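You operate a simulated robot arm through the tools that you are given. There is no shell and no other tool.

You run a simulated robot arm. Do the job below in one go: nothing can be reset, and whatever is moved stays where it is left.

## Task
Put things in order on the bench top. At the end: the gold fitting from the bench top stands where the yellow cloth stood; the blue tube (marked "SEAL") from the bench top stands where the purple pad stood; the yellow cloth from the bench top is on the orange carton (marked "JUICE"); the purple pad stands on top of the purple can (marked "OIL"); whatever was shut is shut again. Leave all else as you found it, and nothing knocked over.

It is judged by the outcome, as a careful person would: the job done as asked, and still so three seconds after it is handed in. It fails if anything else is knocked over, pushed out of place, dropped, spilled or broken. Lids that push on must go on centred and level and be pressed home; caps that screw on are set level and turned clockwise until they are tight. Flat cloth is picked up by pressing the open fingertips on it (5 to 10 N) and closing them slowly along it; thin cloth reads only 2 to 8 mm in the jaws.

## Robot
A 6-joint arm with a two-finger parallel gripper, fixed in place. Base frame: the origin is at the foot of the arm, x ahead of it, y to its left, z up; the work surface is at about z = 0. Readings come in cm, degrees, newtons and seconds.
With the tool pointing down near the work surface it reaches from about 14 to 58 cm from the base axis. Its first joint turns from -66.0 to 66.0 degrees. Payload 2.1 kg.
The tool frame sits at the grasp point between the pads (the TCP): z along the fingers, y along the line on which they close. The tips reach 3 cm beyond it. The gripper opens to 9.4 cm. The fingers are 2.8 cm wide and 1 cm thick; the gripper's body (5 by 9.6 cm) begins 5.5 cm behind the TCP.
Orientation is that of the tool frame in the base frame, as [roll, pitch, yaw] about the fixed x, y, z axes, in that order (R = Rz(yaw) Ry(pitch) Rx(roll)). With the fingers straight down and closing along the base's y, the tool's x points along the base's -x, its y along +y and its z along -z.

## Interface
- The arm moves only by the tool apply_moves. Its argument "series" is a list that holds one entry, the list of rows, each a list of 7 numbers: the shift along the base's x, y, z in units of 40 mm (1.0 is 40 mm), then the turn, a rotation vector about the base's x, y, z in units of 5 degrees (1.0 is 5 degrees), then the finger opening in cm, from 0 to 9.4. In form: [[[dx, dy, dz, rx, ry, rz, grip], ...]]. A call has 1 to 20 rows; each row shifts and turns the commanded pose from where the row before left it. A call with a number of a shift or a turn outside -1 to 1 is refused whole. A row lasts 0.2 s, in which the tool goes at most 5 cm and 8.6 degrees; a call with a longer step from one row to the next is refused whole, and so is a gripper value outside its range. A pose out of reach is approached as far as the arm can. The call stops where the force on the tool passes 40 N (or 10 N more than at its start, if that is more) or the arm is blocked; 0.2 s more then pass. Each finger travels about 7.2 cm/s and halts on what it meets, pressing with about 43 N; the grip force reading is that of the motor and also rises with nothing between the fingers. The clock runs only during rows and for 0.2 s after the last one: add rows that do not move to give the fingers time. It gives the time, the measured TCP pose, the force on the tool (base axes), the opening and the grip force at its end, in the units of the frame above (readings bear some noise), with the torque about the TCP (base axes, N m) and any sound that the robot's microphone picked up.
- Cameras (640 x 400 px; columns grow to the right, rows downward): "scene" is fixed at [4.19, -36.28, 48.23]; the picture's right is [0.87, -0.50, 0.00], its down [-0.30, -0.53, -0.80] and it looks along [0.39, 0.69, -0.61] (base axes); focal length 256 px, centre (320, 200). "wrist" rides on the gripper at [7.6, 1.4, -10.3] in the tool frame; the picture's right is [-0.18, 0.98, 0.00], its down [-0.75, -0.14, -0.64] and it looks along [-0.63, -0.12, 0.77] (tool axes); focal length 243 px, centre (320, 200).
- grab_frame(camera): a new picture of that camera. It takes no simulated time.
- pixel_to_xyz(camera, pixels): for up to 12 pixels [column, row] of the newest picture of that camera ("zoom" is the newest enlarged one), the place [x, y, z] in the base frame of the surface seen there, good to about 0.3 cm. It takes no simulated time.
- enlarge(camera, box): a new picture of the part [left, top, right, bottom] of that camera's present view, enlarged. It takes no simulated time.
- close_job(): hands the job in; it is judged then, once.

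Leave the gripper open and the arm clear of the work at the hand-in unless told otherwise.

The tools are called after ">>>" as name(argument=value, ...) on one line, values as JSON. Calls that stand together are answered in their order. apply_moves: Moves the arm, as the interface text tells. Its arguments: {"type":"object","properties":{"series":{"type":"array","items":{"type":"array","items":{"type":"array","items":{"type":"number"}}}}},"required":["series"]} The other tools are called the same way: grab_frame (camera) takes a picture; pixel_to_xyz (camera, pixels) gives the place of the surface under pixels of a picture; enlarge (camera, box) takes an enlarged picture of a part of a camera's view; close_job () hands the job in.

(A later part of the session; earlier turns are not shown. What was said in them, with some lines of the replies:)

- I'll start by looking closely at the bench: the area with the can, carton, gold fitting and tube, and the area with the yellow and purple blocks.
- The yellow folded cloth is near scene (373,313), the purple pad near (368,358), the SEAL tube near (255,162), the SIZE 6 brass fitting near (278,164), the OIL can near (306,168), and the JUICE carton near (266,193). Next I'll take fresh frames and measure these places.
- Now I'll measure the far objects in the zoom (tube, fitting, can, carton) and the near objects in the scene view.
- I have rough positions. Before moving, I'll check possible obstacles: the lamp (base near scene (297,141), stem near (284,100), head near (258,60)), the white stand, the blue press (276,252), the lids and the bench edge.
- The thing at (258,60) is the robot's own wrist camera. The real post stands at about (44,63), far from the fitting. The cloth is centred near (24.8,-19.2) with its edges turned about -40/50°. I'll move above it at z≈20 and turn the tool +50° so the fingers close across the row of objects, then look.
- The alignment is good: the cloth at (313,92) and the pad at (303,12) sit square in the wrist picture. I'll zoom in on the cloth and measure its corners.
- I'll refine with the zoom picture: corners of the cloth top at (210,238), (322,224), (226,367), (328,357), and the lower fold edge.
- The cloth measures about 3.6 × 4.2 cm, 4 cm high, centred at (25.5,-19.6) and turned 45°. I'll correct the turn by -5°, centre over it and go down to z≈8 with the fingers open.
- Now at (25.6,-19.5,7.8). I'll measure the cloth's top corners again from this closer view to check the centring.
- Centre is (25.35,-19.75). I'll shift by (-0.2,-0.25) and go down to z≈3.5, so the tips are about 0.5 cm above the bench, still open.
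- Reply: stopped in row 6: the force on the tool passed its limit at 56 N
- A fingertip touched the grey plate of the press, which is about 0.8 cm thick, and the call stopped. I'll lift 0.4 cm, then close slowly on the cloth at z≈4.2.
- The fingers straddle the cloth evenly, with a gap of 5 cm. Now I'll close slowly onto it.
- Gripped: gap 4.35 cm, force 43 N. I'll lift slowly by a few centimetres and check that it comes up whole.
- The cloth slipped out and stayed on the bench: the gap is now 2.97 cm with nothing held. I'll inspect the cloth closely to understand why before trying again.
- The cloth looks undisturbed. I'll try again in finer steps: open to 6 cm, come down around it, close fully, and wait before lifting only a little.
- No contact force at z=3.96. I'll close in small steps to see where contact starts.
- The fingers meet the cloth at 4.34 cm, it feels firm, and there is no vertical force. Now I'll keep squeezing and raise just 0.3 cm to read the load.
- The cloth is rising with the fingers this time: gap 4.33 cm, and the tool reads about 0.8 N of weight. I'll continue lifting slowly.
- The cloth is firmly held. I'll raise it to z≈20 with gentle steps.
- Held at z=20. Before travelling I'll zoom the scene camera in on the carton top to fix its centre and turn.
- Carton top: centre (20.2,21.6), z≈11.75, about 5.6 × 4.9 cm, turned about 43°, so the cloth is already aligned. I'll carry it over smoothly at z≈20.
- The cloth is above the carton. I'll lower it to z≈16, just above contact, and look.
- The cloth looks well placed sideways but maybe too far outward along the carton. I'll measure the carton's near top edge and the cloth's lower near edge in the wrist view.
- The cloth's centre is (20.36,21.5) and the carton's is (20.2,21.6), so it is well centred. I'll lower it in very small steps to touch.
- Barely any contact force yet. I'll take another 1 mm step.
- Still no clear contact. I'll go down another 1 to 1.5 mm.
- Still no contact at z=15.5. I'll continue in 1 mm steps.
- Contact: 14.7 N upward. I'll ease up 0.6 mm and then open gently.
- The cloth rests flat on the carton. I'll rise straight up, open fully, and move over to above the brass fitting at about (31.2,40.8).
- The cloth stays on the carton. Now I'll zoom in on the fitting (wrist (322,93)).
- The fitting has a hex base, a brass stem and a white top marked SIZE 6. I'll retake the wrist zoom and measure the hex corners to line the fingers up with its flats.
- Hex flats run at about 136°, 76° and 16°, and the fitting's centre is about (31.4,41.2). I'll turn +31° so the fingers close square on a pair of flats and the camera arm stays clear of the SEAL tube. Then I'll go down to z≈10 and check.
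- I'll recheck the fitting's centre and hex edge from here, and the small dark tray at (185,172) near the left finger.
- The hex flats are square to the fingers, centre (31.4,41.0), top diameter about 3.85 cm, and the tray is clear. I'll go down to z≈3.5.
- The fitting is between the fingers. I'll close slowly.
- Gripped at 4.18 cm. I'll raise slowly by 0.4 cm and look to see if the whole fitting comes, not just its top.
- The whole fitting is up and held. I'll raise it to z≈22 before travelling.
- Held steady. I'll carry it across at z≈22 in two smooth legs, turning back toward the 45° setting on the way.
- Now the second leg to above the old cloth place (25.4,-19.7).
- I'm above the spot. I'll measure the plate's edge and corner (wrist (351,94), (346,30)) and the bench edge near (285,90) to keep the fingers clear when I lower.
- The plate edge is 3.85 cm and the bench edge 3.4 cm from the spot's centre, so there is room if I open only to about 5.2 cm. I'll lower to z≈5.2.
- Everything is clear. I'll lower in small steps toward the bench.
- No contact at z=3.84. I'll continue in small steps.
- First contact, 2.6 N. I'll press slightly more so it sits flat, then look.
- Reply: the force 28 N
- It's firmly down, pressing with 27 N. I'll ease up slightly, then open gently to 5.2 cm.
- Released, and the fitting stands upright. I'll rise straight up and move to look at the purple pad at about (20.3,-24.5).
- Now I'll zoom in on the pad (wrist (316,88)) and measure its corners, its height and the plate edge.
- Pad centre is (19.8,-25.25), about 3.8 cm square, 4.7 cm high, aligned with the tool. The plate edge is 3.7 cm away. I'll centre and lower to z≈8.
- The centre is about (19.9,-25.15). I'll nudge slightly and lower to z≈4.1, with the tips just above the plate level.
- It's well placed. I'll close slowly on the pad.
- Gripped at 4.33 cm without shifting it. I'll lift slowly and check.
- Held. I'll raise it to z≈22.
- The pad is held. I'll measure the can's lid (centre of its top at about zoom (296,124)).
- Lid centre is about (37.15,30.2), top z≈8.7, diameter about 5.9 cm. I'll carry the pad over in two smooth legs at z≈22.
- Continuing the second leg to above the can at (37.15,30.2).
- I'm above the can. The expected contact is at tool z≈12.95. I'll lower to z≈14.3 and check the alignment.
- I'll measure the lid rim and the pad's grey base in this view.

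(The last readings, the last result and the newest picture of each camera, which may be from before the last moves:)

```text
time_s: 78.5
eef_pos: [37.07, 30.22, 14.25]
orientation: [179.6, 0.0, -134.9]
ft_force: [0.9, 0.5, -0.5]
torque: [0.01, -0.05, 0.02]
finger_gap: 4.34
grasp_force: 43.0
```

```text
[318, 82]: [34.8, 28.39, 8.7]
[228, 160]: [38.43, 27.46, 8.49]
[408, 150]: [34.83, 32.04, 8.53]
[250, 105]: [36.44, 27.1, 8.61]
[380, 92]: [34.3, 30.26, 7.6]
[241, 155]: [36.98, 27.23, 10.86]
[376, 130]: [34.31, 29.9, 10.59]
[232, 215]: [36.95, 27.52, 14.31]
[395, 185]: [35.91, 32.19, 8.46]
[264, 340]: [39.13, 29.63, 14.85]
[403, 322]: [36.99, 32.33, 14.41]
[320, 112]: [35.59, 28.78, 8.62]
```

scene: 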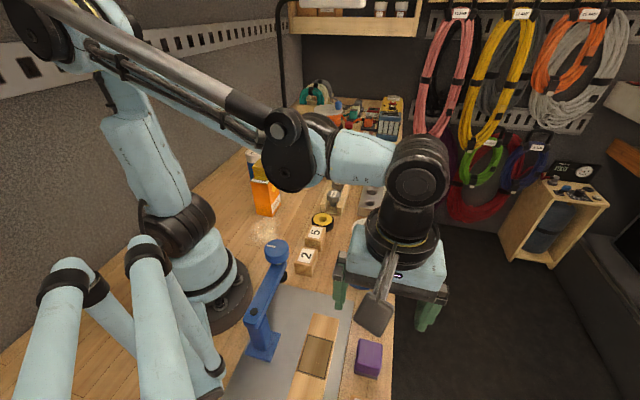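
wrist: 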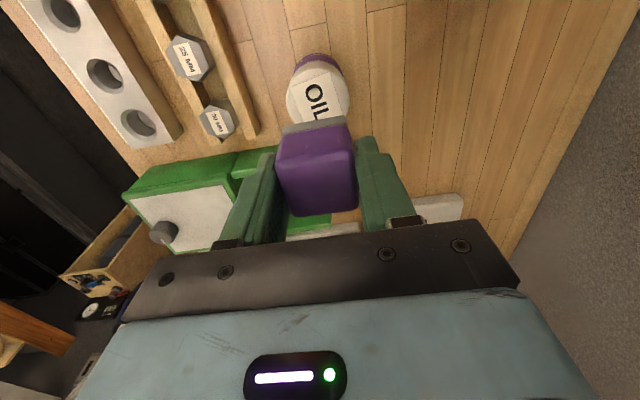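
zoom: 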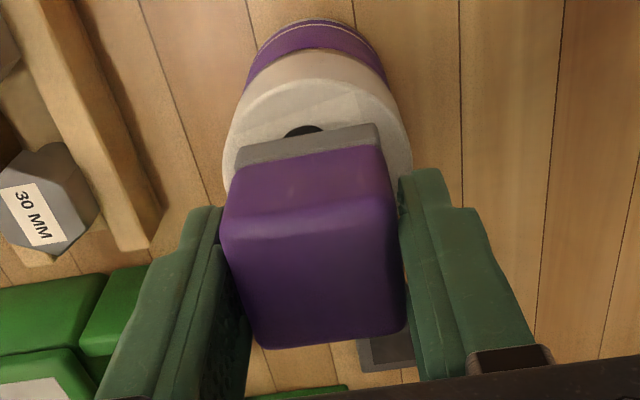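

Lid centre (37.2,30.2), pad centre about (36.95,29.85). I'll shift by (+0.2,+0.28) cm and lower to z≈13.2.

>>> apply_moves(series=[[[0.05, 0.07, -0.05, 0, 0, 0, 2.0], [0, 0, -0.1, 0, 0, 0, 2.0], [0, 0, -0.08, 0, 0, 0, 2.0], [0, 0, -0.03, 0, 0, 0, 2.0], [0, 0, 0, 0, 0, 0, 2.0]]])

>>> enlarge(camera="scene", box=[280, 130, 340, 190])

```text
time_s: 79.7
eef_pos: [37.2, 30.36, 13.12]
orientation: [179.6, 0.1, -135.0]
ft_force: [0.4, 0.3, -0.3]
torque: [-0.03, 0.0, -0.02]
finger_gap: 4.33
grasp_force: 43.4
```

```text
6.67 times, centred on (310, 160) of scene
```

zoom: 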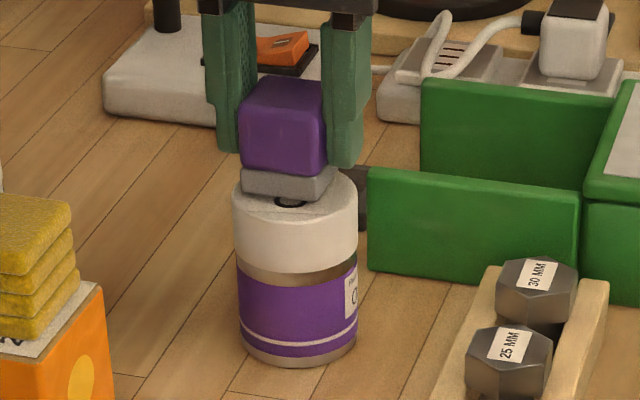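

In this view the pad is about 0.3 cm left of the lid's centre. I'll shift (+0.2,-0.12) and go down in 1 mm steps.

>>> apply_moves(series=[[[0.05, -0.03, 0, 0, 0, 0, 2.0], [0, 0, -0.02, 0, 0, 0, 2.0], [0, 0, 0, 0, 0, 0, 2.0]]])

```text
time_s: 80.5
eef_pos: [37.5, 30.29, 13.16]
orientation: [179.6, 0.1, -135.0]
ft_force: [0.3, 0.6, -0.6]
torque: [-0.02, 0.02, 0.01]
finger_gap: 4.35
grasp_force: 43.0
```

>>> apply_moves(series=[[[0, 0, -0.025, 0, 0, 0, 2.0], [0, 0, 0, 0, 0, 0, 2.0]]])

```text
time_s: 81.1
eef_pos: [37.41, 30.2, 12.94]
orientation: [179.7, 0.0, -135.0]
ft_force: [0.3, -0.6, -0.7]
torque: [0.03, -0.01, -0.01]
finger_gap: 4.34
grasp_force: 43.0
```

>>> apply_moves(series=[[[0, 0, -0.025, 0, 0, 0, 2.0], [0, 0, 0, 0, 0, 0, 2.0]]])

>>> enlarge(camera="scene", box=[280, 130, 340, 190])

```text
time_s: 81.7
eef_pos: [37.36, 30.11, 12.98]
orientation: [179.6, 0.2, -135.1]
ft_force: [0.1, -0.3, -0.4]
torque: [-0.01, 0.01, -0.01]
finger_gap: 4.34
grasp_force: 43.0
```

```text
6.67 times, centred on (310, 160) of scene
```

zoom: 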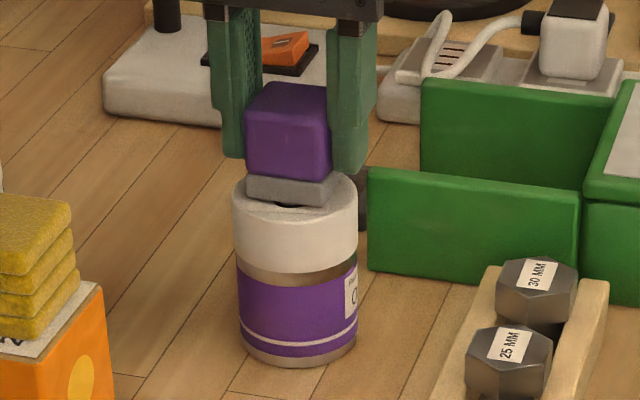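

It's nicely centred now. I'll continue down by 1 mm.

>>> apply_moves(series=[[[0, 0, -0.025, 0, 0, 0, 2.0], [0, 0, 0, 0, 0, 0, 2.0]]])

```text
time_s: 82.3
eef_pos: [37.41, 30.17, 12.93]
orientation: [179.6, 0.0, -135.0]
ft_force: [-0.2, 0.4, 0.3]
torque: [-0.01, -0.04, -0.03]
finger_gap: 4.35
grasp_force: 42.8
```

>>> apply_moves(series=[[[0, 0, -0.025, 0, 0, 0, 2.0], [0, 0, 0, 0, 0, 0, 2.0]]])

```text
time_s: 82.9
eef_pos: [37.47, 30.3, 12.8]
orientation: [179.6, 0.1, -134.9]
ft_force: [0.6, -0.4, -0.4]
torque: [0.01, 0.01, 0.04]
finger_gap: 4.35
grasp_force: 42.7
```

>>> apply_moves(series=[[[0, 0, -0.025, 0, 0, 0, 2.0], [0, 0, 0, 0, 0, 0, 2.0]]])

>>> enlarge(camera="scene", box=[290, 145, 330, 185])

```text
time_s: 83.5
eef_pos: [37.46, 30.31, 12.76]
orientation: [179.6, 0.1, -134.9]
ft_force: [0.0, 0.8, 16.1]
torque: [-0.16, -0.1, 0.01]
finger_gap: 4.34
grasp_force: 43.3
```

```text
10.00 times, centred on (310, 165) of scene
```

zoom: 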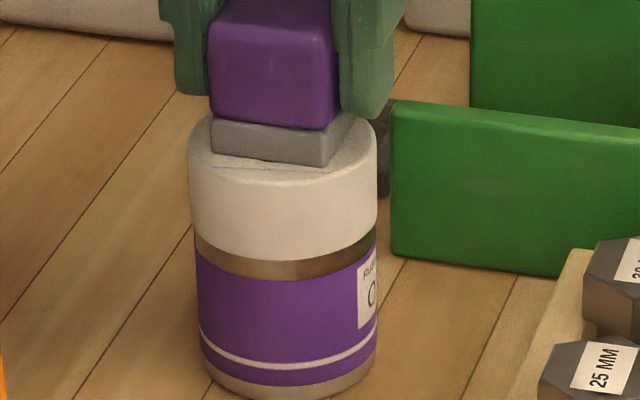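

Contact at 16 N, with the pad flat and centred on the lid. I'll ease up slightly and open gently.

>>> apply_moves(series=[[[0, 0, 0.018, 0, 0, 0, 2.0], [0, 0, 0, 0, 0, 0, 4.3], [0, 0, 0, 0, 0, 0, 4.5], [0, 0, 0, 0, 0, 0, 4.8], [0, 0, 0, 0, 0, 0, 5.4], [0, 0, 0, 0, 0, 0, 6.2], [0, 0, 0, 0, 0, 0, 6.6], [0, 0, 0, 0, 0, 0, 6.6]]])

>>> enlarge(camera="scene", box=[280, 120, 340, 190])

>>> grab_frame(camera="wrist")

```text
time_s: 85.3
eef_pos: [37.32, 30.29, 12.72]
orientation: [179.6, 0.1, -135.0]
ft_force: [0.2, -0.3, -0.2]
torque: [0.01, -0.01, -0.01]
finger_gap: 6.6
grasp_force: 0.1
```

```text
5.71 times, centred on (310, 155) of scene
```

zoom: 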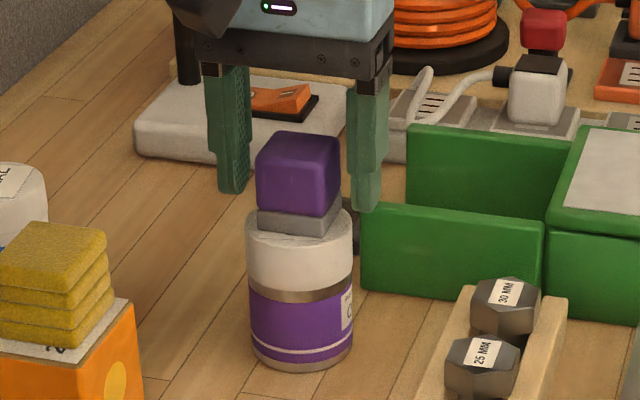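

```text
taken
```

wrist: 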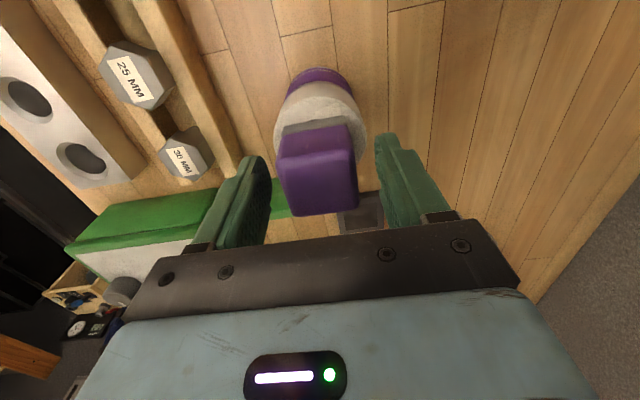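

The pad stands on the can. I'll rise straight up, and meanwhile look closely at the SEAL tube to see how its cap compares with its body.

>>> apply_moves(series=[[[0, 0, 0.06, 0, 0, 0, 6.6], [0, 0, 0.2, 0, 0, 0, 6.6], [0, 0, 0.4, 0, 0, 0, 6.6], [0, 0, 0.5, 0, 0, 0, 6.6], [0, 0, 0.5, 0, 0, 0, 6.6], [0, 0, 0.5, 0, 0, 0, 7.0], [0, 0, 0.4, 0, 0, 0, 9.4], [0, 0, 0, 0, 0, 0, 9.4]]])

>>> enlarge(camera="scene", box=[235, 135, 285, 190])

>>> grab_frame(camera="wrist")

>>> grab_frame(camera="scene")

```text
time_s: 87.1
eef_pos: [37.4, 30.18, 22.79]
orientation: [179.6, 0.1, -135.0]
ft_force: [-0.4, -0.4, 0.5]
torque: [0.0, 0.0, 0.02]
finger_gap: 9.4
grasp_force: 0.1
```

```text
7.27 times, centred on (260, 162) of scene
```

zoom: 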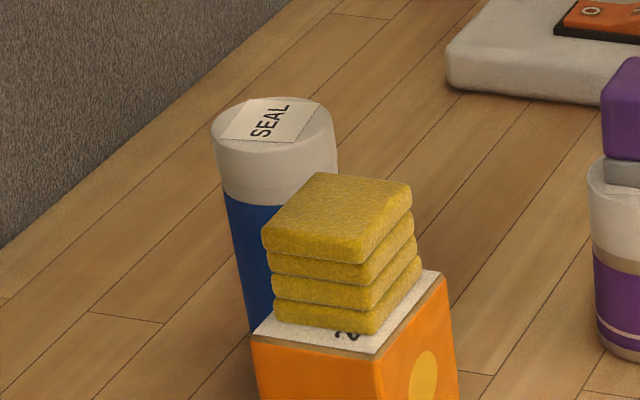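

```text
taken
```

wrist: 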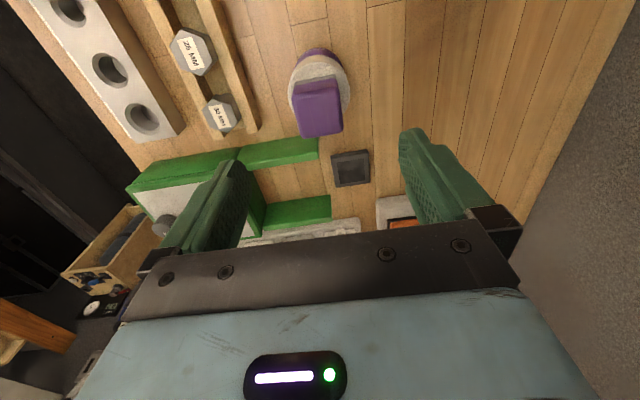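

```text
taken
```

scene: 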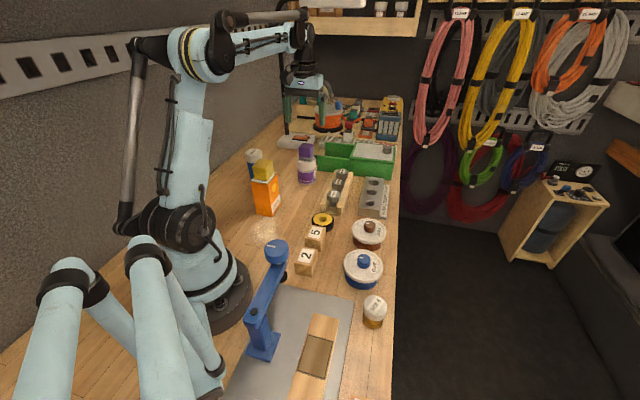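

The tube's cap is about 5.1 cm across and nearly flush with the body. I'll move above the tube at about (21.3,34.2), turning -20° so the camera arm stays away from the carton, and look down at it.

>>> apply_moves(series=[[[-0.2, 0.05, 0, 0, 0, -0.2, 9.4], [-0.45, 0.11, 0, 0, 0, -0.5, 9.4], [-0.5, 0.12, 0, 0, 0, -0.5, 9.4], [-0.5, 0.12, 0, 0, 0, -0.5, 9.4], [-0.5, 0.12, 0, 0, 0, -0.5, 9.4], [-0.5, 0.12, 0, 0, 0, -0.5, 9.4], [-0.5, 0.12, 0, 0, 0, -0.5, 9.4], [-0.5, 0.12, 0, 0, 0, -0.5, 9.4], [-0.3, 0.1, 0, 0, 0, -0.3, 9.4], [-0.1, 0.02, 0, 0, 0, 0, 9.4], [0, 0, 0, 0, 0, 0, 9.4]]])

>>> grab_frame(camera="wrist")

>>> enlarge(camera="scene", box=[200, 60, 360, 200])

```text
time_s: 89.5
eef_pos: [21.1, 34.24, 22.95]
orientation: [179.6, 0.1, -155.0]
ft_force: [-0.6, -0.9, 0.7]
torque: [0.0, 0.02, 0.02]
finger_gap: 9.4
grasp_force: 0.1
```

```text
taken
```

wrist: 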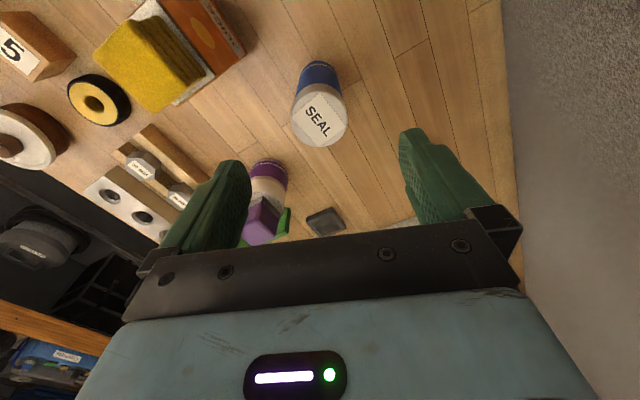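

```text
2.86 times, centred on (280, 130) of scene
```

zoom: 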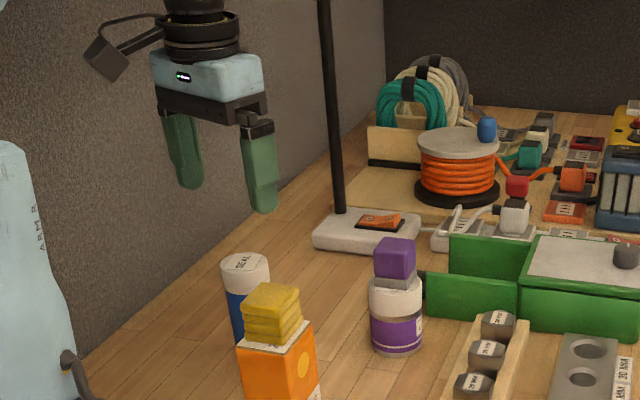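

I'll zoom in on the tube (wrist (320,104)) to measure the cap's rim and the step between cap and body.

>>> enlarge(camera="wrist", box=[270, 50, 370, 155])

>>> pixel_to_xyz(camera="wrist", pixels=[[293, 120], [346, 117], [318, 98], [321, 145], [320, 120], [300, 80], [340, 80], [318, 63], [301, 88]])

```text
3.81 times, centred on (320, 102) of wrist
```

zoom: 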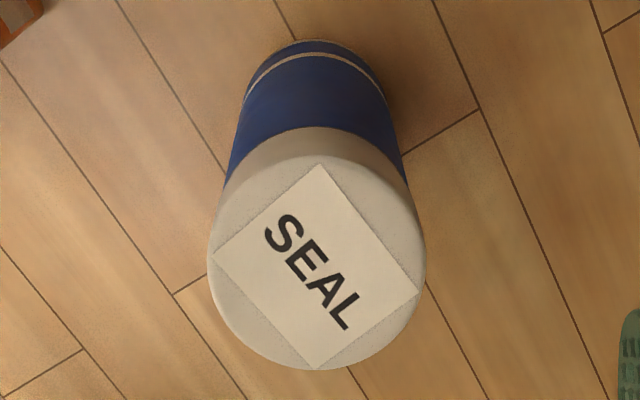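

```text
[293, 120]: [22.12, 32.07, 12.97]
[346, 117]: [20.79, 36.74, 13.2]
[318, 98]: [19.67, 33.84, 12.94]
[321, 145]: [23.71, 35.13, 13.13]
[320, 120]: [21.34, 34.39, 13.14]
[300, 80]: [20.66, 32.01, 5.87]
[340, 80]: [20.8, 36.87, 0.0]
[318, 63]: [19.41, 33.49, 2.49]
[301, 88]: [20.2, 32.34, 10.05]
```

The tube's centre is (21.5,34.4), top z≈13.15, and the cap is nearly flush with the body. I'll grip with the tips as low as the palm allows, at tool z≈8.2, so most of the contact is on the blue body. First I'll centre and lower to z≈14.

>>> apply_moves(series=[[[0.05, 0.02, -0.15, 0, 0, 0, 9.4], [0.05, 0.02, -0.35, 0, 0, 0, 9.4], [0, 0, -0.45, 0, 0, 0, 9.4], [0, 0, -0.45, 0, 0, 0, 9.4], [0, 0, -0.4, 0, 0, 0, 9.4], [0, 0, -0.3, 0, 0, 0, 9.4], [0, 0, -0.15, 0, 0, 0, 9.4], [0, 0, 0, 0, 0, 0, 9.4]]])

>>> grab_frame(camera="wrist")

>>> enlarge(camera="scene", box=[200, 80, 320, 200])

```text
time_s: 91.3
eef_pos: [21.6, 34.42, 13.93]
orientation: [179.6, 0.1, -155.0]
ft_force: [0.3, 0.4, 0.6]
torque: [-0.01, -0.03, 0.03]
finger_gap: 9.39
grasp_force: 0.0
```

```text
taken
```

wrist: 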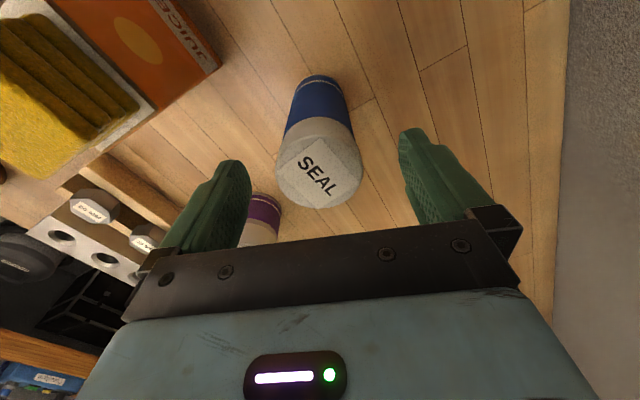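

```text
3.33 times, centred on (260, 140) of scene
```

zoom: 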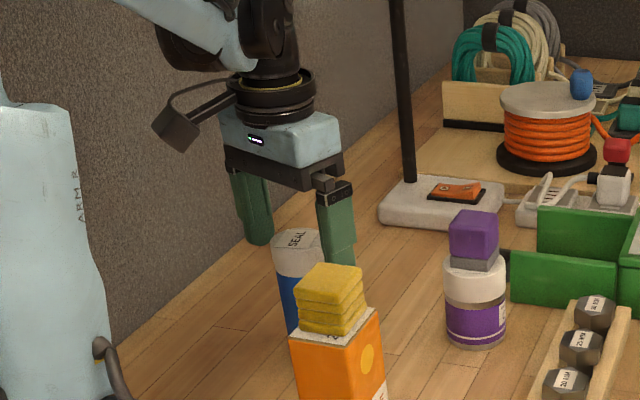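

>>> pixel_to_xyz(camera="wrist", pixels=[[279, 178], [359, 165], [318, 140], [322, 205], [320, 172], [287, 125], [352, 118], [292, 108], [346, 100]])

>>> enlarge(camera="wrist", box=[260, 60, 380, 220])

```text
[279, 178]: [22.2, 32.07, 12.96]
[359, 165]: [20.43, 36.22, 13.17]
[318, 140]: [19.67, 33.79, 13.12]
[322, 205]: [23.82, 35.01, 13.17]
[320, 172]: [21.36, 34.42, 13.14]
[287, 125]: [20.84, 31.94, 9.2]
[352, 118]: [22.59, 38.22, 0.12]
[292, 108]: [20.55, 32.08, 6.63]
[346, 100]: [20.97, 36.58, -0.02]
```

```text
2.50 times, centred on (320, 140) of wrist
```

zoom: 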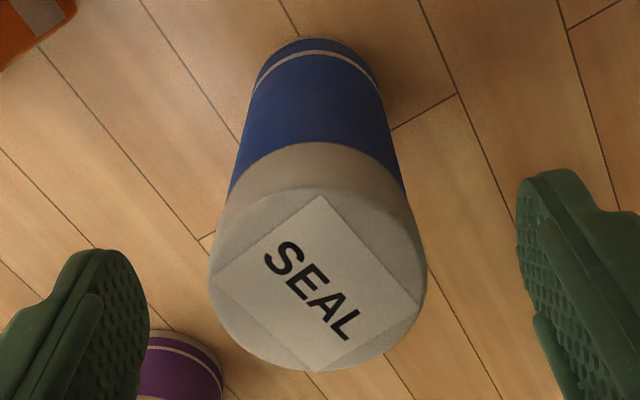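

Centred within 1 to 2 mm. I'll lower to z≈8.2 with the fingers open.

>>> apply_moves(series=[[[-0.02, -0.02, -0.15, 0, 0, 0, 9.4], [0, 0, -0.3, 0, 0, 0, 9.4], [0, 0, -0.35, 0, 0, 0, 9.4], [0, 0, -0.3, 0, 0, 0, 9.4], [0, 0, -0.2, 0, 0, 0, 9.4], [0, 0, -0.12, 0, 0, 0, 9.0], [0, 0, 0, 0, 0, 0, 8.0], [0, 0, 0, 0, 0, 0, 7.0], [0, 0, 0, 0, 0, 0, 7.0]]])

>>> grab_frame(camera="wrist")

>>> enlarge(camera="scene", box=[200, 100, 320, 200])

```text
time_s: 93.3
eef_pos: [21.59, 34.28, 8.19]
orientation: [179.6, 0.0, -154.9]
ft_force: [-0.2, -1.6, 0.0]
torque: [0.03, -0.02, 0.02]
finger_gap: 7.01
grasp_force: 0.1
```

```text
taken
```

wrist: 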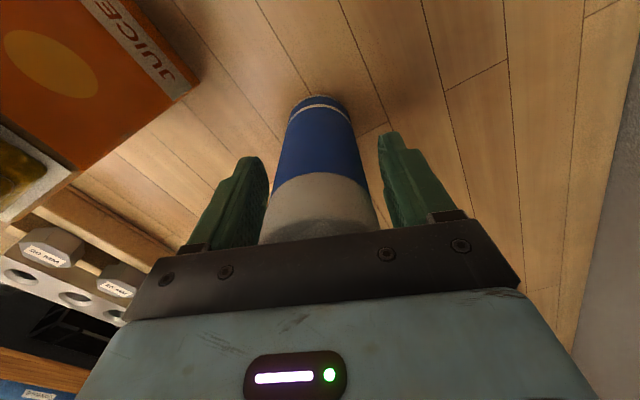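

```text
4.00 times, centred on (260, 150) of scene
```

zoom: 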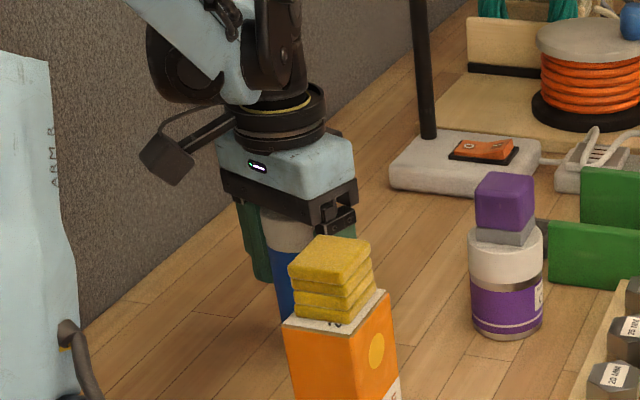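

The tube is between the fingers with no contact force. I'll close slowly.

>>> apply_moves(series=[[[0, 0, 0, 0, 0, 0, 6.4], [0, 0, 0, 0, 0, 0, 6.0], [0, 0, 0, 0, 0, 0, 5.6], [0, 0, 0, 0, 0, 0, 5.3], [0, 0, 0, 0, 0, 0, 5.0], [0, 0, 0, 0, 0, 0, 4.6], [0, 0, 0, 0, 0, 0, 3.5], [0, 0, 0, 0, 0, 0, 3.5]]])

>>> enlarge(camera="wrist", box=[220, 80, 420, 250])

```text
time_s: 95.1
eef_pos: [21.52, 34.29, 8.17]
orientation: [179.6, 0.1, -154.9]
ft_force: [0.0, 0.6, -0.3]
torque: [-0.04, -0.09, 0.02]
finger_gap: 4.91
grasp_force: 42.9
```

```text
2.35 times, centred on (320, 165) of wrist
```

zoom: 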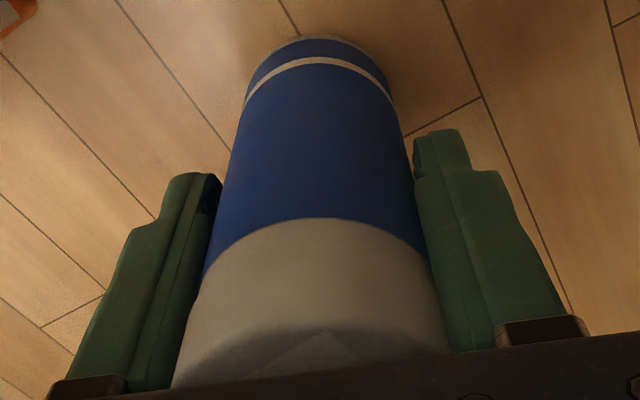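

Gripped at 4.91 cm. I'll lift slowly by about 1 cm and check that cap and body rise together.

>>> apply_moves(series=[[[0, 0, 0.02, 0, 0, 0, 3.5], [0, 0, 0.04, 0, 0, 0, 3.5], [0, 0, 0.06, 0, 0, 0, 3.5], [0, 0, 0.08, 0, 0, 0, 3.5], [0, 0, 0.05, 0, 0, 0, 3.5], [0, 0, 0, 0, 0, 0, 3.5]]])

>>> enlarge(camera="wrist", box=[220, 80, 420, 250])

>>> enlarge(camera="scene", box=[220, 120, 300, 220])

```text
time_s: 96.5
eef_pos: [21.52, 34.42, 9.39]
orientation: [179.6, 0.0, -155.0]
ft_force: [0.4, -0.2, -2.2]
torque: [-0.04, 0.01, 0.02]
finger_gap: 4.88
grasp_force: 43.1
```

```text
2.35 times, centred on (320, 165) of wrist
```

zoom: 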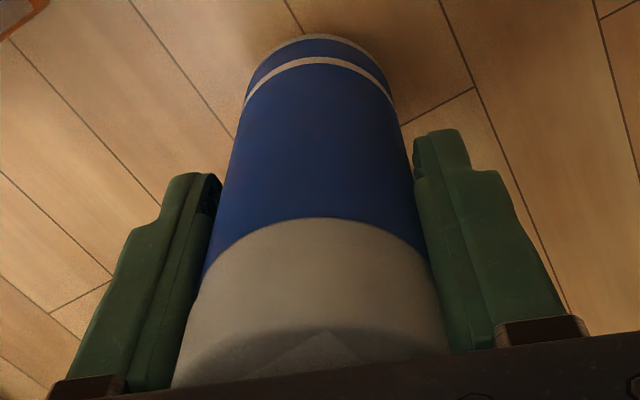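

```text
4.00 times, centred on (260, 170) of scene
```

zoom: 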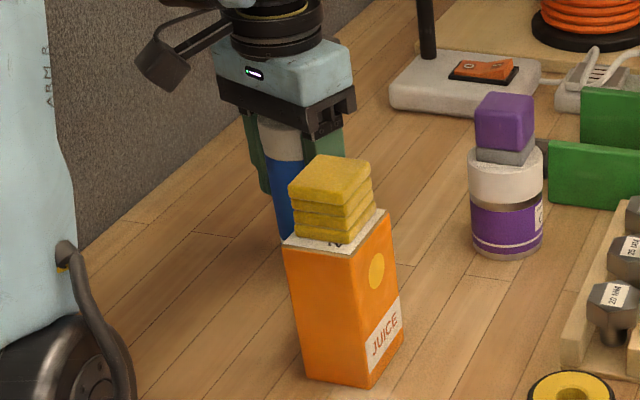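

The tube and cap rise together, and the tool reads about 2 N of weight. I'll raise to z≈28 so the tube's bottom (8.2 cm below the tool) clears the cloth on the carton.

>>> apply_moves(series=[[[0, 0, 0.1, 0, 0, 0, 3.5], [0, 0, 0.25, 0, 0, 0, 3.5], [0, 0, 0.4, 0, 0, 0, 3.5], [0, 0, 0.5, 0, 0, 0, 3.5], [0, 0, 0.5, 0, 0, 0, 3.5], [0, 0, 0.5, 0, 0, 0, 3.5], [0, 0, 0.5, 0, 0, 0, 3.5], [0, 0, 0.5, 0, 0, 0, 3.5], [0, 0, 0.5, 0, 0, 0, 3.5], [0, 0, 0.5, 0, 0, 0, 3.5], [0, 0, 0.3, 0, 0, 0, 3.5], [0, 0, 0.1, 0, 0, 0, 3.5], [0, 0, 0, 0, 0, 0, 3.5]]])

>>> grab_frame(camera="scene")

```text
time_s: 99.3
eef_pos: [21.64, 34.42, 27.83]
orientation: [179.6, 0.2, -155.0]
ft_force: [0.0, -0.6, -2.7]
torque: [0.0, -0.01, 0.01]
finger_gap: 4.89
grasp_force: 42.6
```

```text
taken
```

scene: 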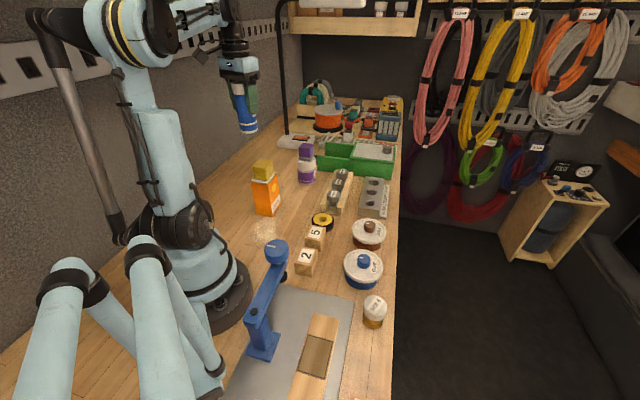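

All clear. Leg one: to about (28,4) at z≈28, turning gradually.

>>> apply_moves(series=[[[0.021, -0.1, 0, 0, 0, 0, 3.5], [0.052, -0.25, 0, 0, 0, 0, 3.5], [0.084, -0.4, 0, 0, 0, 0.1, 3.5], [0.122, -0.58, 0, 0, 0, 0.2, 3.5], [0.122, -0.58, 0, 0, 0, 0.2, 3.5], [0.122, -0.58, 0, 0, 0, 0.2, 3.5], [0.122, -0.58, 0, 0, 0, 0.2, 3.5], [0.122, -0.58, 0, 0, 0, 0.2, 3.5], [0.122, -0.58, 0, 0, 0, 0.2, 3.5], [0.122, -0.58, 0, 0, 0, 0.2, 3.5], [0.122, -0.58, 0, 0, 0, 0.2, 3.5], [0.122, -0.58, 0, 0, 0, 0.2, 3.5], [0.122, -0.58, 0, 0, 0, 0.2, 3.5], [0.1, -0.5, 0, 0, 0, 0.1, 3.5], [0.06, -0.3, 0, 0, 0, 0, 3.5], [0.04, -0.2, 0, 0, 0, 0, 3.5], [0.01, -0.05, 0, 0, 0, 0, 3.5]]])

```text
time_s: 102.9
eef_pos: [27.9, 4.0, 27.84]
orientation: [179.6, 0.1, -144.0]
ft_force: [-0.4, -0.5, -3.2]
torque: [0.01, 0.02, 0.03]
finger_gap: 4.85
grasp_force: 42.6
```

Steady. Leg two: to above the pad's old place (19.9,-25.15).

>>> apply_moves(series=[[[-0.027, -0.1, 0, 0, 0, 0, 3.5], [-0.069, -0.25, 0, 0, 0, 0, 3.5], [-0.11, -0.4, 0, 0, 0, 0.1, 3.5], [-0.151, -0.55, 0, 0, 0, 0.16, 3.5], [-0.151, -0.55, 0, 0, 0, 0.16, 3.5], [-0.151, -0.55, 0, 0, 0, 0.16, 3.5], [-0.151, -0.55, 0, 0, 0, 0.16, 3.5], [-0.151, -0.55, 0, 0, 0, 0.16, 3.5], [-0.151, -0.55, 0, 0, 0, 0.16, 3.5], [-0.151, -0.55, 0, 0, 0, 0.16, 3.5], [-0.151, -0.55, 0, 0, 0, 0.16, 3.5], [-0.151, -0.55, 0, 0, 0, 0.16, 3.5], [-0.151, -0.55, 0, 0, 0, 0.16, 3.5], [-0.137, -0.5, 0, 0, 0, 0.1, 3.5], [-0.082, -0.3, 0, 0, 0, 0, 3.5], [-0.055, -0.2, 0, 0, 0, 0, 3.5], [-0.014, -0.05, 0, 0, 0, 0, 3.5], [0, 0, 0, 0, 0, 0, 3.5]]])

>>> grab_frame(camera="wrist")

>>> grab_frame(camera="scene")

```text
time_s: 106.7
eef_pos: [19.98, -25.21, 27.75]
orientation: [179.6, 0.2, -135.0]
ft_force: [-0.1, 0.0, -2.5]
torque: [0.0, -0.03, 0.0]
finger_gap: 4.87
grasp_force: 42.5
```

```text
taken
```

wrist: 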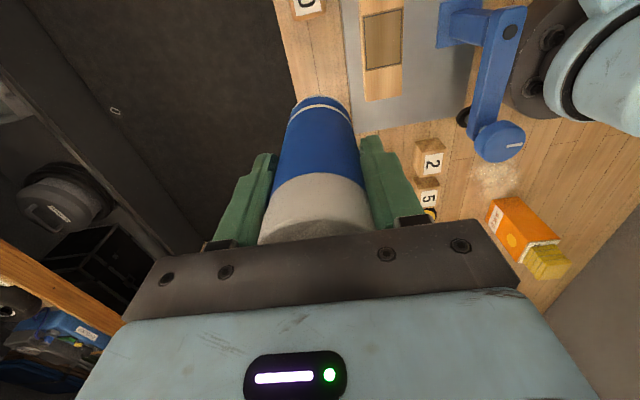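

```text
taken
```

scene: 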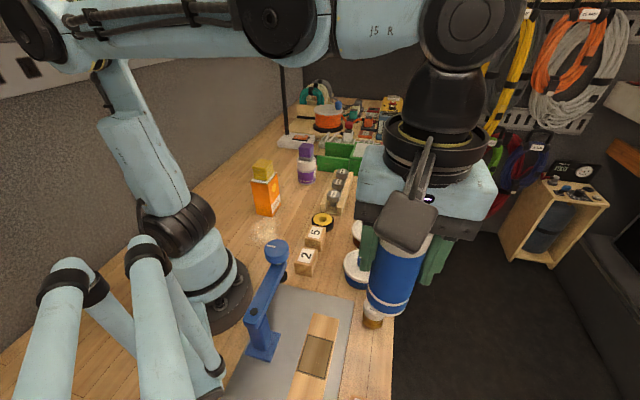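

I'm above the spot. I'll lower to z≈10, with the tube's bottom about 2 cm above the bench.

>>> apply_moves(series=[[[-0.02, 0.01, -0.15, 0, 0, 0, 3.5], [0, 0, -0.35, 0, 0, 0, 3.5], [0, 0, -0.5, 0, 0, 0, 3.5], [0, 0, -0.5, 0, 0, 0, 3.5], [0, 0, -0.5, 0, 0, 0, 3.5], [0, 0, -0.5, 0, 0, 0, 3.5], [0, 0, -0.5, 0, 0, 0, 3.5], [0, 0, -0.5, 0, 0, 0, 3.5], [0, 0, -0.4, 0, 0, 0, 3.5], [0, 0, -0.3, 0, 0, 0, 3.5], [0, 0, -0.15, 0, 0, 0, 3.5], [0, 0, -0.08, 0, 0, 0, 3.5], [0, 0, 0, 0, 0, 0, 3.5]]])

>>> enlarge(camera="wrist", box=[220, 60, 420, 250])

>>> enlarge(camera="scene", box=[310, 260, 430, 400])

```text
time_s: 109.5
eef_pos: [19.95, -25.19, 10.14]
orientation: [179.6, 0.0, -135.0]
ft_force: [0.1, -1.3, -2.5]
torque: [0.0, -0.03, -0.03]
finger_gap: 4.85
grasp_force: 43.0
```

```text
2.11 times, centred on (320, 155) of wrist
```

zoom: 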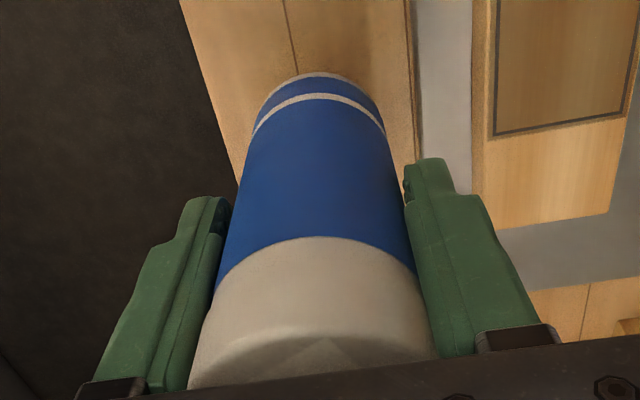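

```text
2.86 times, centred on (370, 330) of scene
```

zoom: 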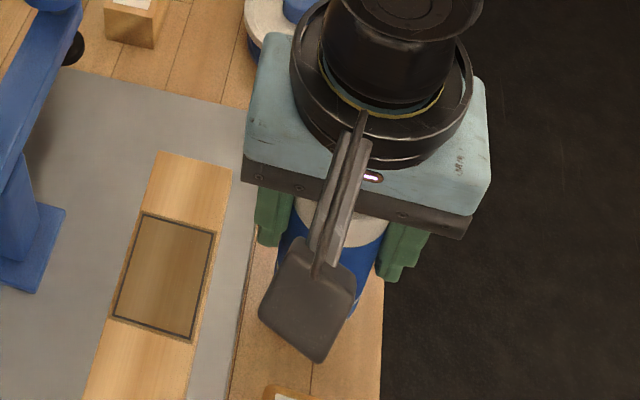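

There's good clearance on both sides. I'll lower to z≈8.5, then in small steps.

>>> apply_moves(series=[[[0, 0, -0.12, 0, 0, 0, 3.5], [0, 0, -0.15, 0, 0, 0, 3.5], [0, 0, -0.08, 0, 0, 0, 3.5], [0, 0, -0.05, 0, 0, 0, 3.5], [0, 0, 0, 0, 0, 0, 3.5]]])

```text
time_s: 110.7
eef_pos: [19.85, -25.15, 8.62]
orientation: [179.5, 0.1, -135.0]
ft_force: [0.5, 0.1, -1.9]
torque: [-0.01, -0.02, 0.01]
finger_gap: 4.87
grasp_force: 42.8
```

>>> apply_moves(series=[[[0, 0, -0.04, 0, 0, 0, 3.5], [0, 0, -0.03, 0, 0, 0, 3.5], [0, 0, 0, 0, 0, 0, 3.5]]])

```text
time_s: 111.5
eef_pos: [19.86, -25.28, 8.27]
orientation: [179.6, 0.1, -135.0]
ft_force: [0.0, -0.1, -1.7]
torque: [0.01, -0.02, 0.01]
finger_gap: 4.84
grasp_force: 42.9
```

>>> apply_moves(series=[[[0, 0, -0.025, 0, 0, 0, 3.5], [0, 0, 0, 0, 0, 0, 3.5]]])

```text
time_s: 112.1
eef_pos: [19.88, -25.19, 8.23]
orientation: [179.4, 0.0, -135.0]
ft_force: [-0.3, 0.6, 11.4]
torque: [-0.09, -0.14, 0.02]
finger_gap: 4.87
grasp_force: 43.2
stopped in row 2: the force on the tool passed its limit at 41 N (the readings are from after the stop); the commanded pose is now the measured one
```

The tube touched down, and the force is now 11 N. I'll check how it stands before releasing.

>>> enlarge(camera="wrist", box=[220, 60, 420, 250])

>>> enlarge(camera="scene", box=[320, 280, 420, 400])

```text
2.11 times, centred on (320, 155) of wrist
```

zoom: 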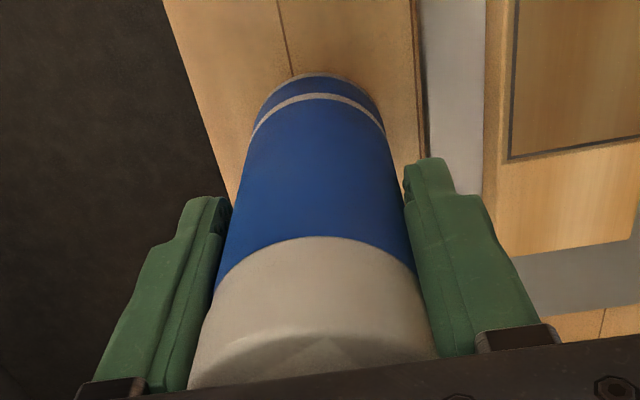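

```text
3.33 times, centred on (370, 340) of scene
```

zoom: 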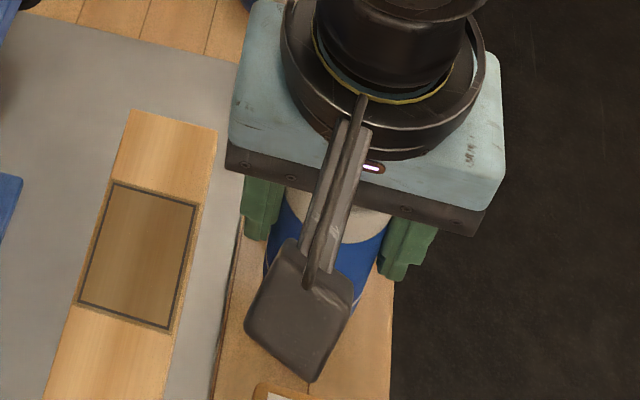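

The tube stands upright on the bench. I'll ease off slightly and open the fingers gently and evenly.

>>> apply_moves(series=[[[0, 0, 0.01, 0, 0, 0, 4.0], [0, 0, 0, 0, 0, 0, 4.8], [0, 0, 0, 0, 0, 0, 5.0], [0, 0, 0, 0, 0, 0, 5.3], [0, 0, 0, 0, 0, 0, 5.8], [0, 0, 0, 0, 0, 0, 6.4], [0, 0, 0, 0, 0, 0, 7.2], [0, 0, 0, 0, 0, 0, 8.0], [0, 0, 0, 0, 0, 0, 8.0]]])

>>> grab_frame(camera="wrist")

```text
time_s: 114.1
eef_pos: [19.86, -25.11, 8.26]
orientation: [179.5, 0.1, -135.0]
ft_force: [1.1, -0.1, 0.1]
torque: [-0.01, -0.02, 0.0]
finger_gap: 8.0
grasp_force: 0.0
```

```text
taken
```

wrist: 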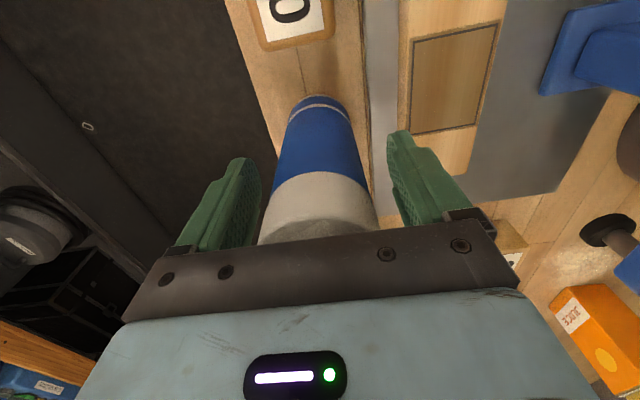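

The tube is free and standing. I'll rise straight up to z≈28, then move back toward the start pose to inspect everything.

>>> apply_moves(series=[[[0, 0, 0.06, 0, 0, 0, 8.0], [0, 0, 0.2, 0, 0, 0, 8.0], [0, 0, 0.35, 0, 0, 0, 8.0], [0, 0, 0.5, 0, 0, 0, 8.0], [0, 0, 0.5, 0, 0, 0, 8.0], [0, 0, 0.5, 0, 0, 0, 8.0], [0, 0, 0.5, 0, 0, 0, 8.0], [0, 0, 0.5, 0, 0, 0, 8.0], [0, 0, 0.5, 0, 0, 0, 9.0], [0, 0, 0.5, 0, 0, 0, 9.4], [0, 0, 0.4, 0, 0, 0, 9.4], [0, 0, 0.2, 0, 0, 0, 9.4], [0, 0, 0, 0, 0, 0, 9.4]]])

>>> grab_frame(camera="wrist")

>>> grab_frame(camera="scene")

```text
time_s: 116.9
eef_pos: [19.85, -25.17, 27.01]
orientation: [179.5, 0.1, -135.0]
ft_force: [-0.1, 0.0, 0.3]
torque: [0.01, -0.03, 0.0]
finger_gap: 9.39
grasp_force: 0.0
```

```text
taken
```

wrist: 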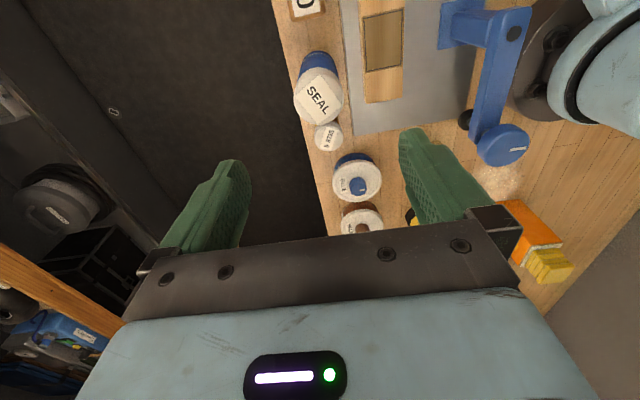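

```text
taken
```

scene: 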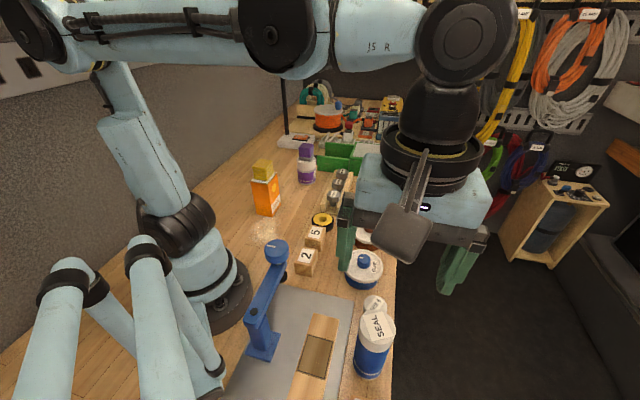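

Everything looks right. I'll return the arm to near its starting pose, clear of the work.

>>> apply_moves(series=[[[0.05, 0.25, 0.06, 0, 0, -0.4, 9.4], [0.112, 0.53, 0.06, 0, 0, -0.65, 9.4], [0.112, 0.53, 0.06, 0, 0, -0.65, 9.4], [0.112, 0.53, 0.06, 0, 0, -0.65, 9.4], [0.112, 0.53, 0.06, 0, 0, -0.65, 9.4], [0.112, 0.53, 0.06, 0, 0, -0.65, 9.4], [0.112, 0.53, 0.06, 0, 0, -0.65, 9.4], [0.112, 0.53, 0.06, 0, 0, -0.65, 9.4], [0.112, 0.53, 0.06, 0, 0, -0.65, 9.4], [0.112, 0.53, 0.06, 0, 0, -0.65, 9.4], [0.112, 0.53, 0.06, 0, 0, -0.65, 9.4], [0.112, 0.53, 0.06, 0, 0, -0.65, 9.4], [0.112, 0.53, 0.06, 0, 0, -0.65, 9.4], [0.112, 0.53, 0.06, 0, 0, -0.65, 9.4], [0.05, 0.25, 0, 0, 0, -0.2, 9.4], [0, 0, 0, 0, 0, 0, 9.4]]])

>>> grab_frame(camera="scene")

>>> grab_frame(camera="wrist")

>>> enlarge(camera="scene", box=[300, 240, 430, 400])

>>> enlarge(camera="scene", box=[220, 120, 420, 255])

```text
time_s: 120.3
eef_pos: [26.17, 4.38, 30.4]
orientation: [179.6, 0.2, 179.8]
ft_force: [-0.1, 0.4, 0.0]
torque: [-0.02, -0.01, -0.01]
finger_gap: 9.4
grasp_force: 0.0
```

```text
taken
```

scene: 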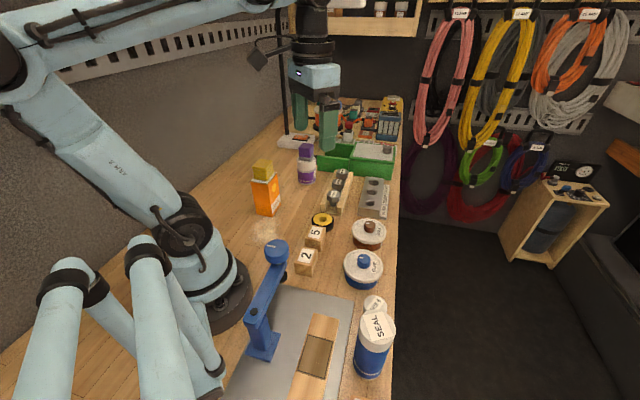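

```text
taken
```

wrist: 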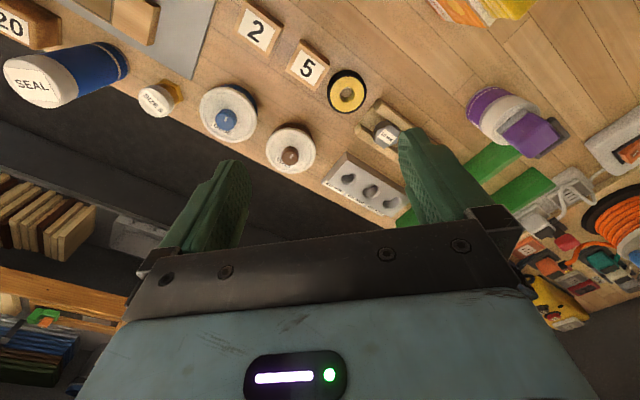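

```text
2.50 times, centred on (365, 320) of scene
```

zoom: 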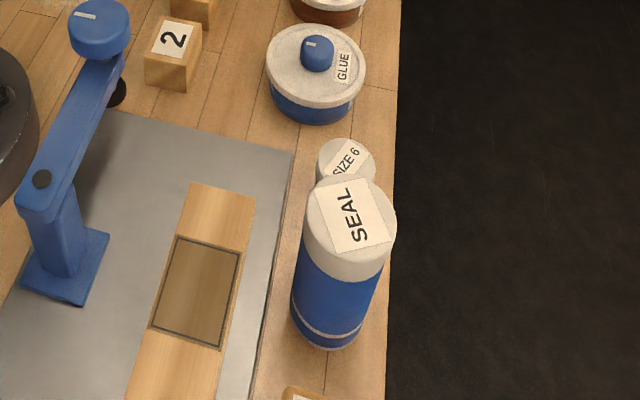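

```text
2.96 times, centred on (320, 188) of scene
```

zoom: 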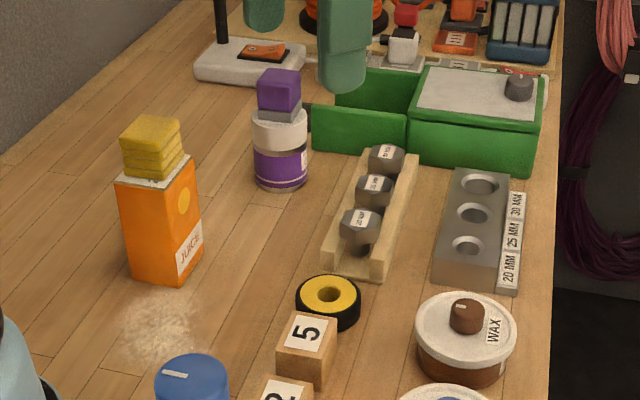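

Everything is standing: cloth on the carton, pad on the can, fitting and tube in their places. As a last check I'll measure where the fitting and tube stand, and the GLUE and WAX lids.

>>> pixel_to_xyz(camera="wrist", pixels=[[155, 100], [33, 83], [110, 60], [172, 92], [225, 119], [290, 155]])

>>> pixel_to_xyz(camera="scene", pixels=[[376, 325], [373, 304], [368, 375], [362, 262], [369, 228], [305, 152], [263, 166]])

```text
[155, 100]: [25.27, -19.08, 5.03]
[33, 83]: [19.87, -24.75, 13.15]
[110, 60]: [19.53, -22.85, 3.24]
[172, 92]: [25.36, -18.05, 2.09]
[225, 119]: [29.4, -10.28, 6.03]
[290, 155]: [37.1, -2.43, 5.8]
```

```text
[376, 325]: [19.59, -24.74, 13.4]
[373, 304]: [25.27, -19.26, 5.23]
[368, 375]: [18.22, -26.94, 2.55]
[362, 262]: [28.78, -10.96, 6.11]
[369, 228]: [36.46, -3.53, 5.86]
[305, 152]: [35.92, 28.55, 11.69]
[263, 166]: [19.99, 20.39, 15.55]
```

The fitting stands at about (25.3,-19.4), where the cloth was. The tube stands at about (19.8,-25), where the pad was. The GLUE and WAX containers haven't moved, the gripper is open and the arm is clear, so I'll hand the job in.

>>> close_job()

```text
The job is handed in.
```

The job is done and handed in. The last pictures, taken just before hand-in, showed everything upright and in place:

- **Yellow cloth:** it lies flat and centred on top of the orange JUICE carton.
- **Gold fitting:** it stands where the yellow cloth was, within about half a centimetre.
- **Purple pad:** it stands centred on the lid of the purple OIL can.
- **Blue SEAL tube:** it stands where the purple pad was, with its cap still on.

Three small contacts happened along the way:

- **First cloth grip:** the cloth slipped out on the first lift and stayed where it was. The second, slower try held.
- **Press plate:** a fingertip touched the grey plate under the blue press and the arm stopped itself. The plate looked unmoved afterwards.
- **Tube set-down:** the tube met the bench at about 41 N, just past the arm's stop limit. It stood upright afterwards.

Nothing was opened, so there was nothing to shut. The GLUE and WAX containers measured in the same places as at the start, and nothing else looked disturbed. The gripper is open and the arm is back near its starting position.
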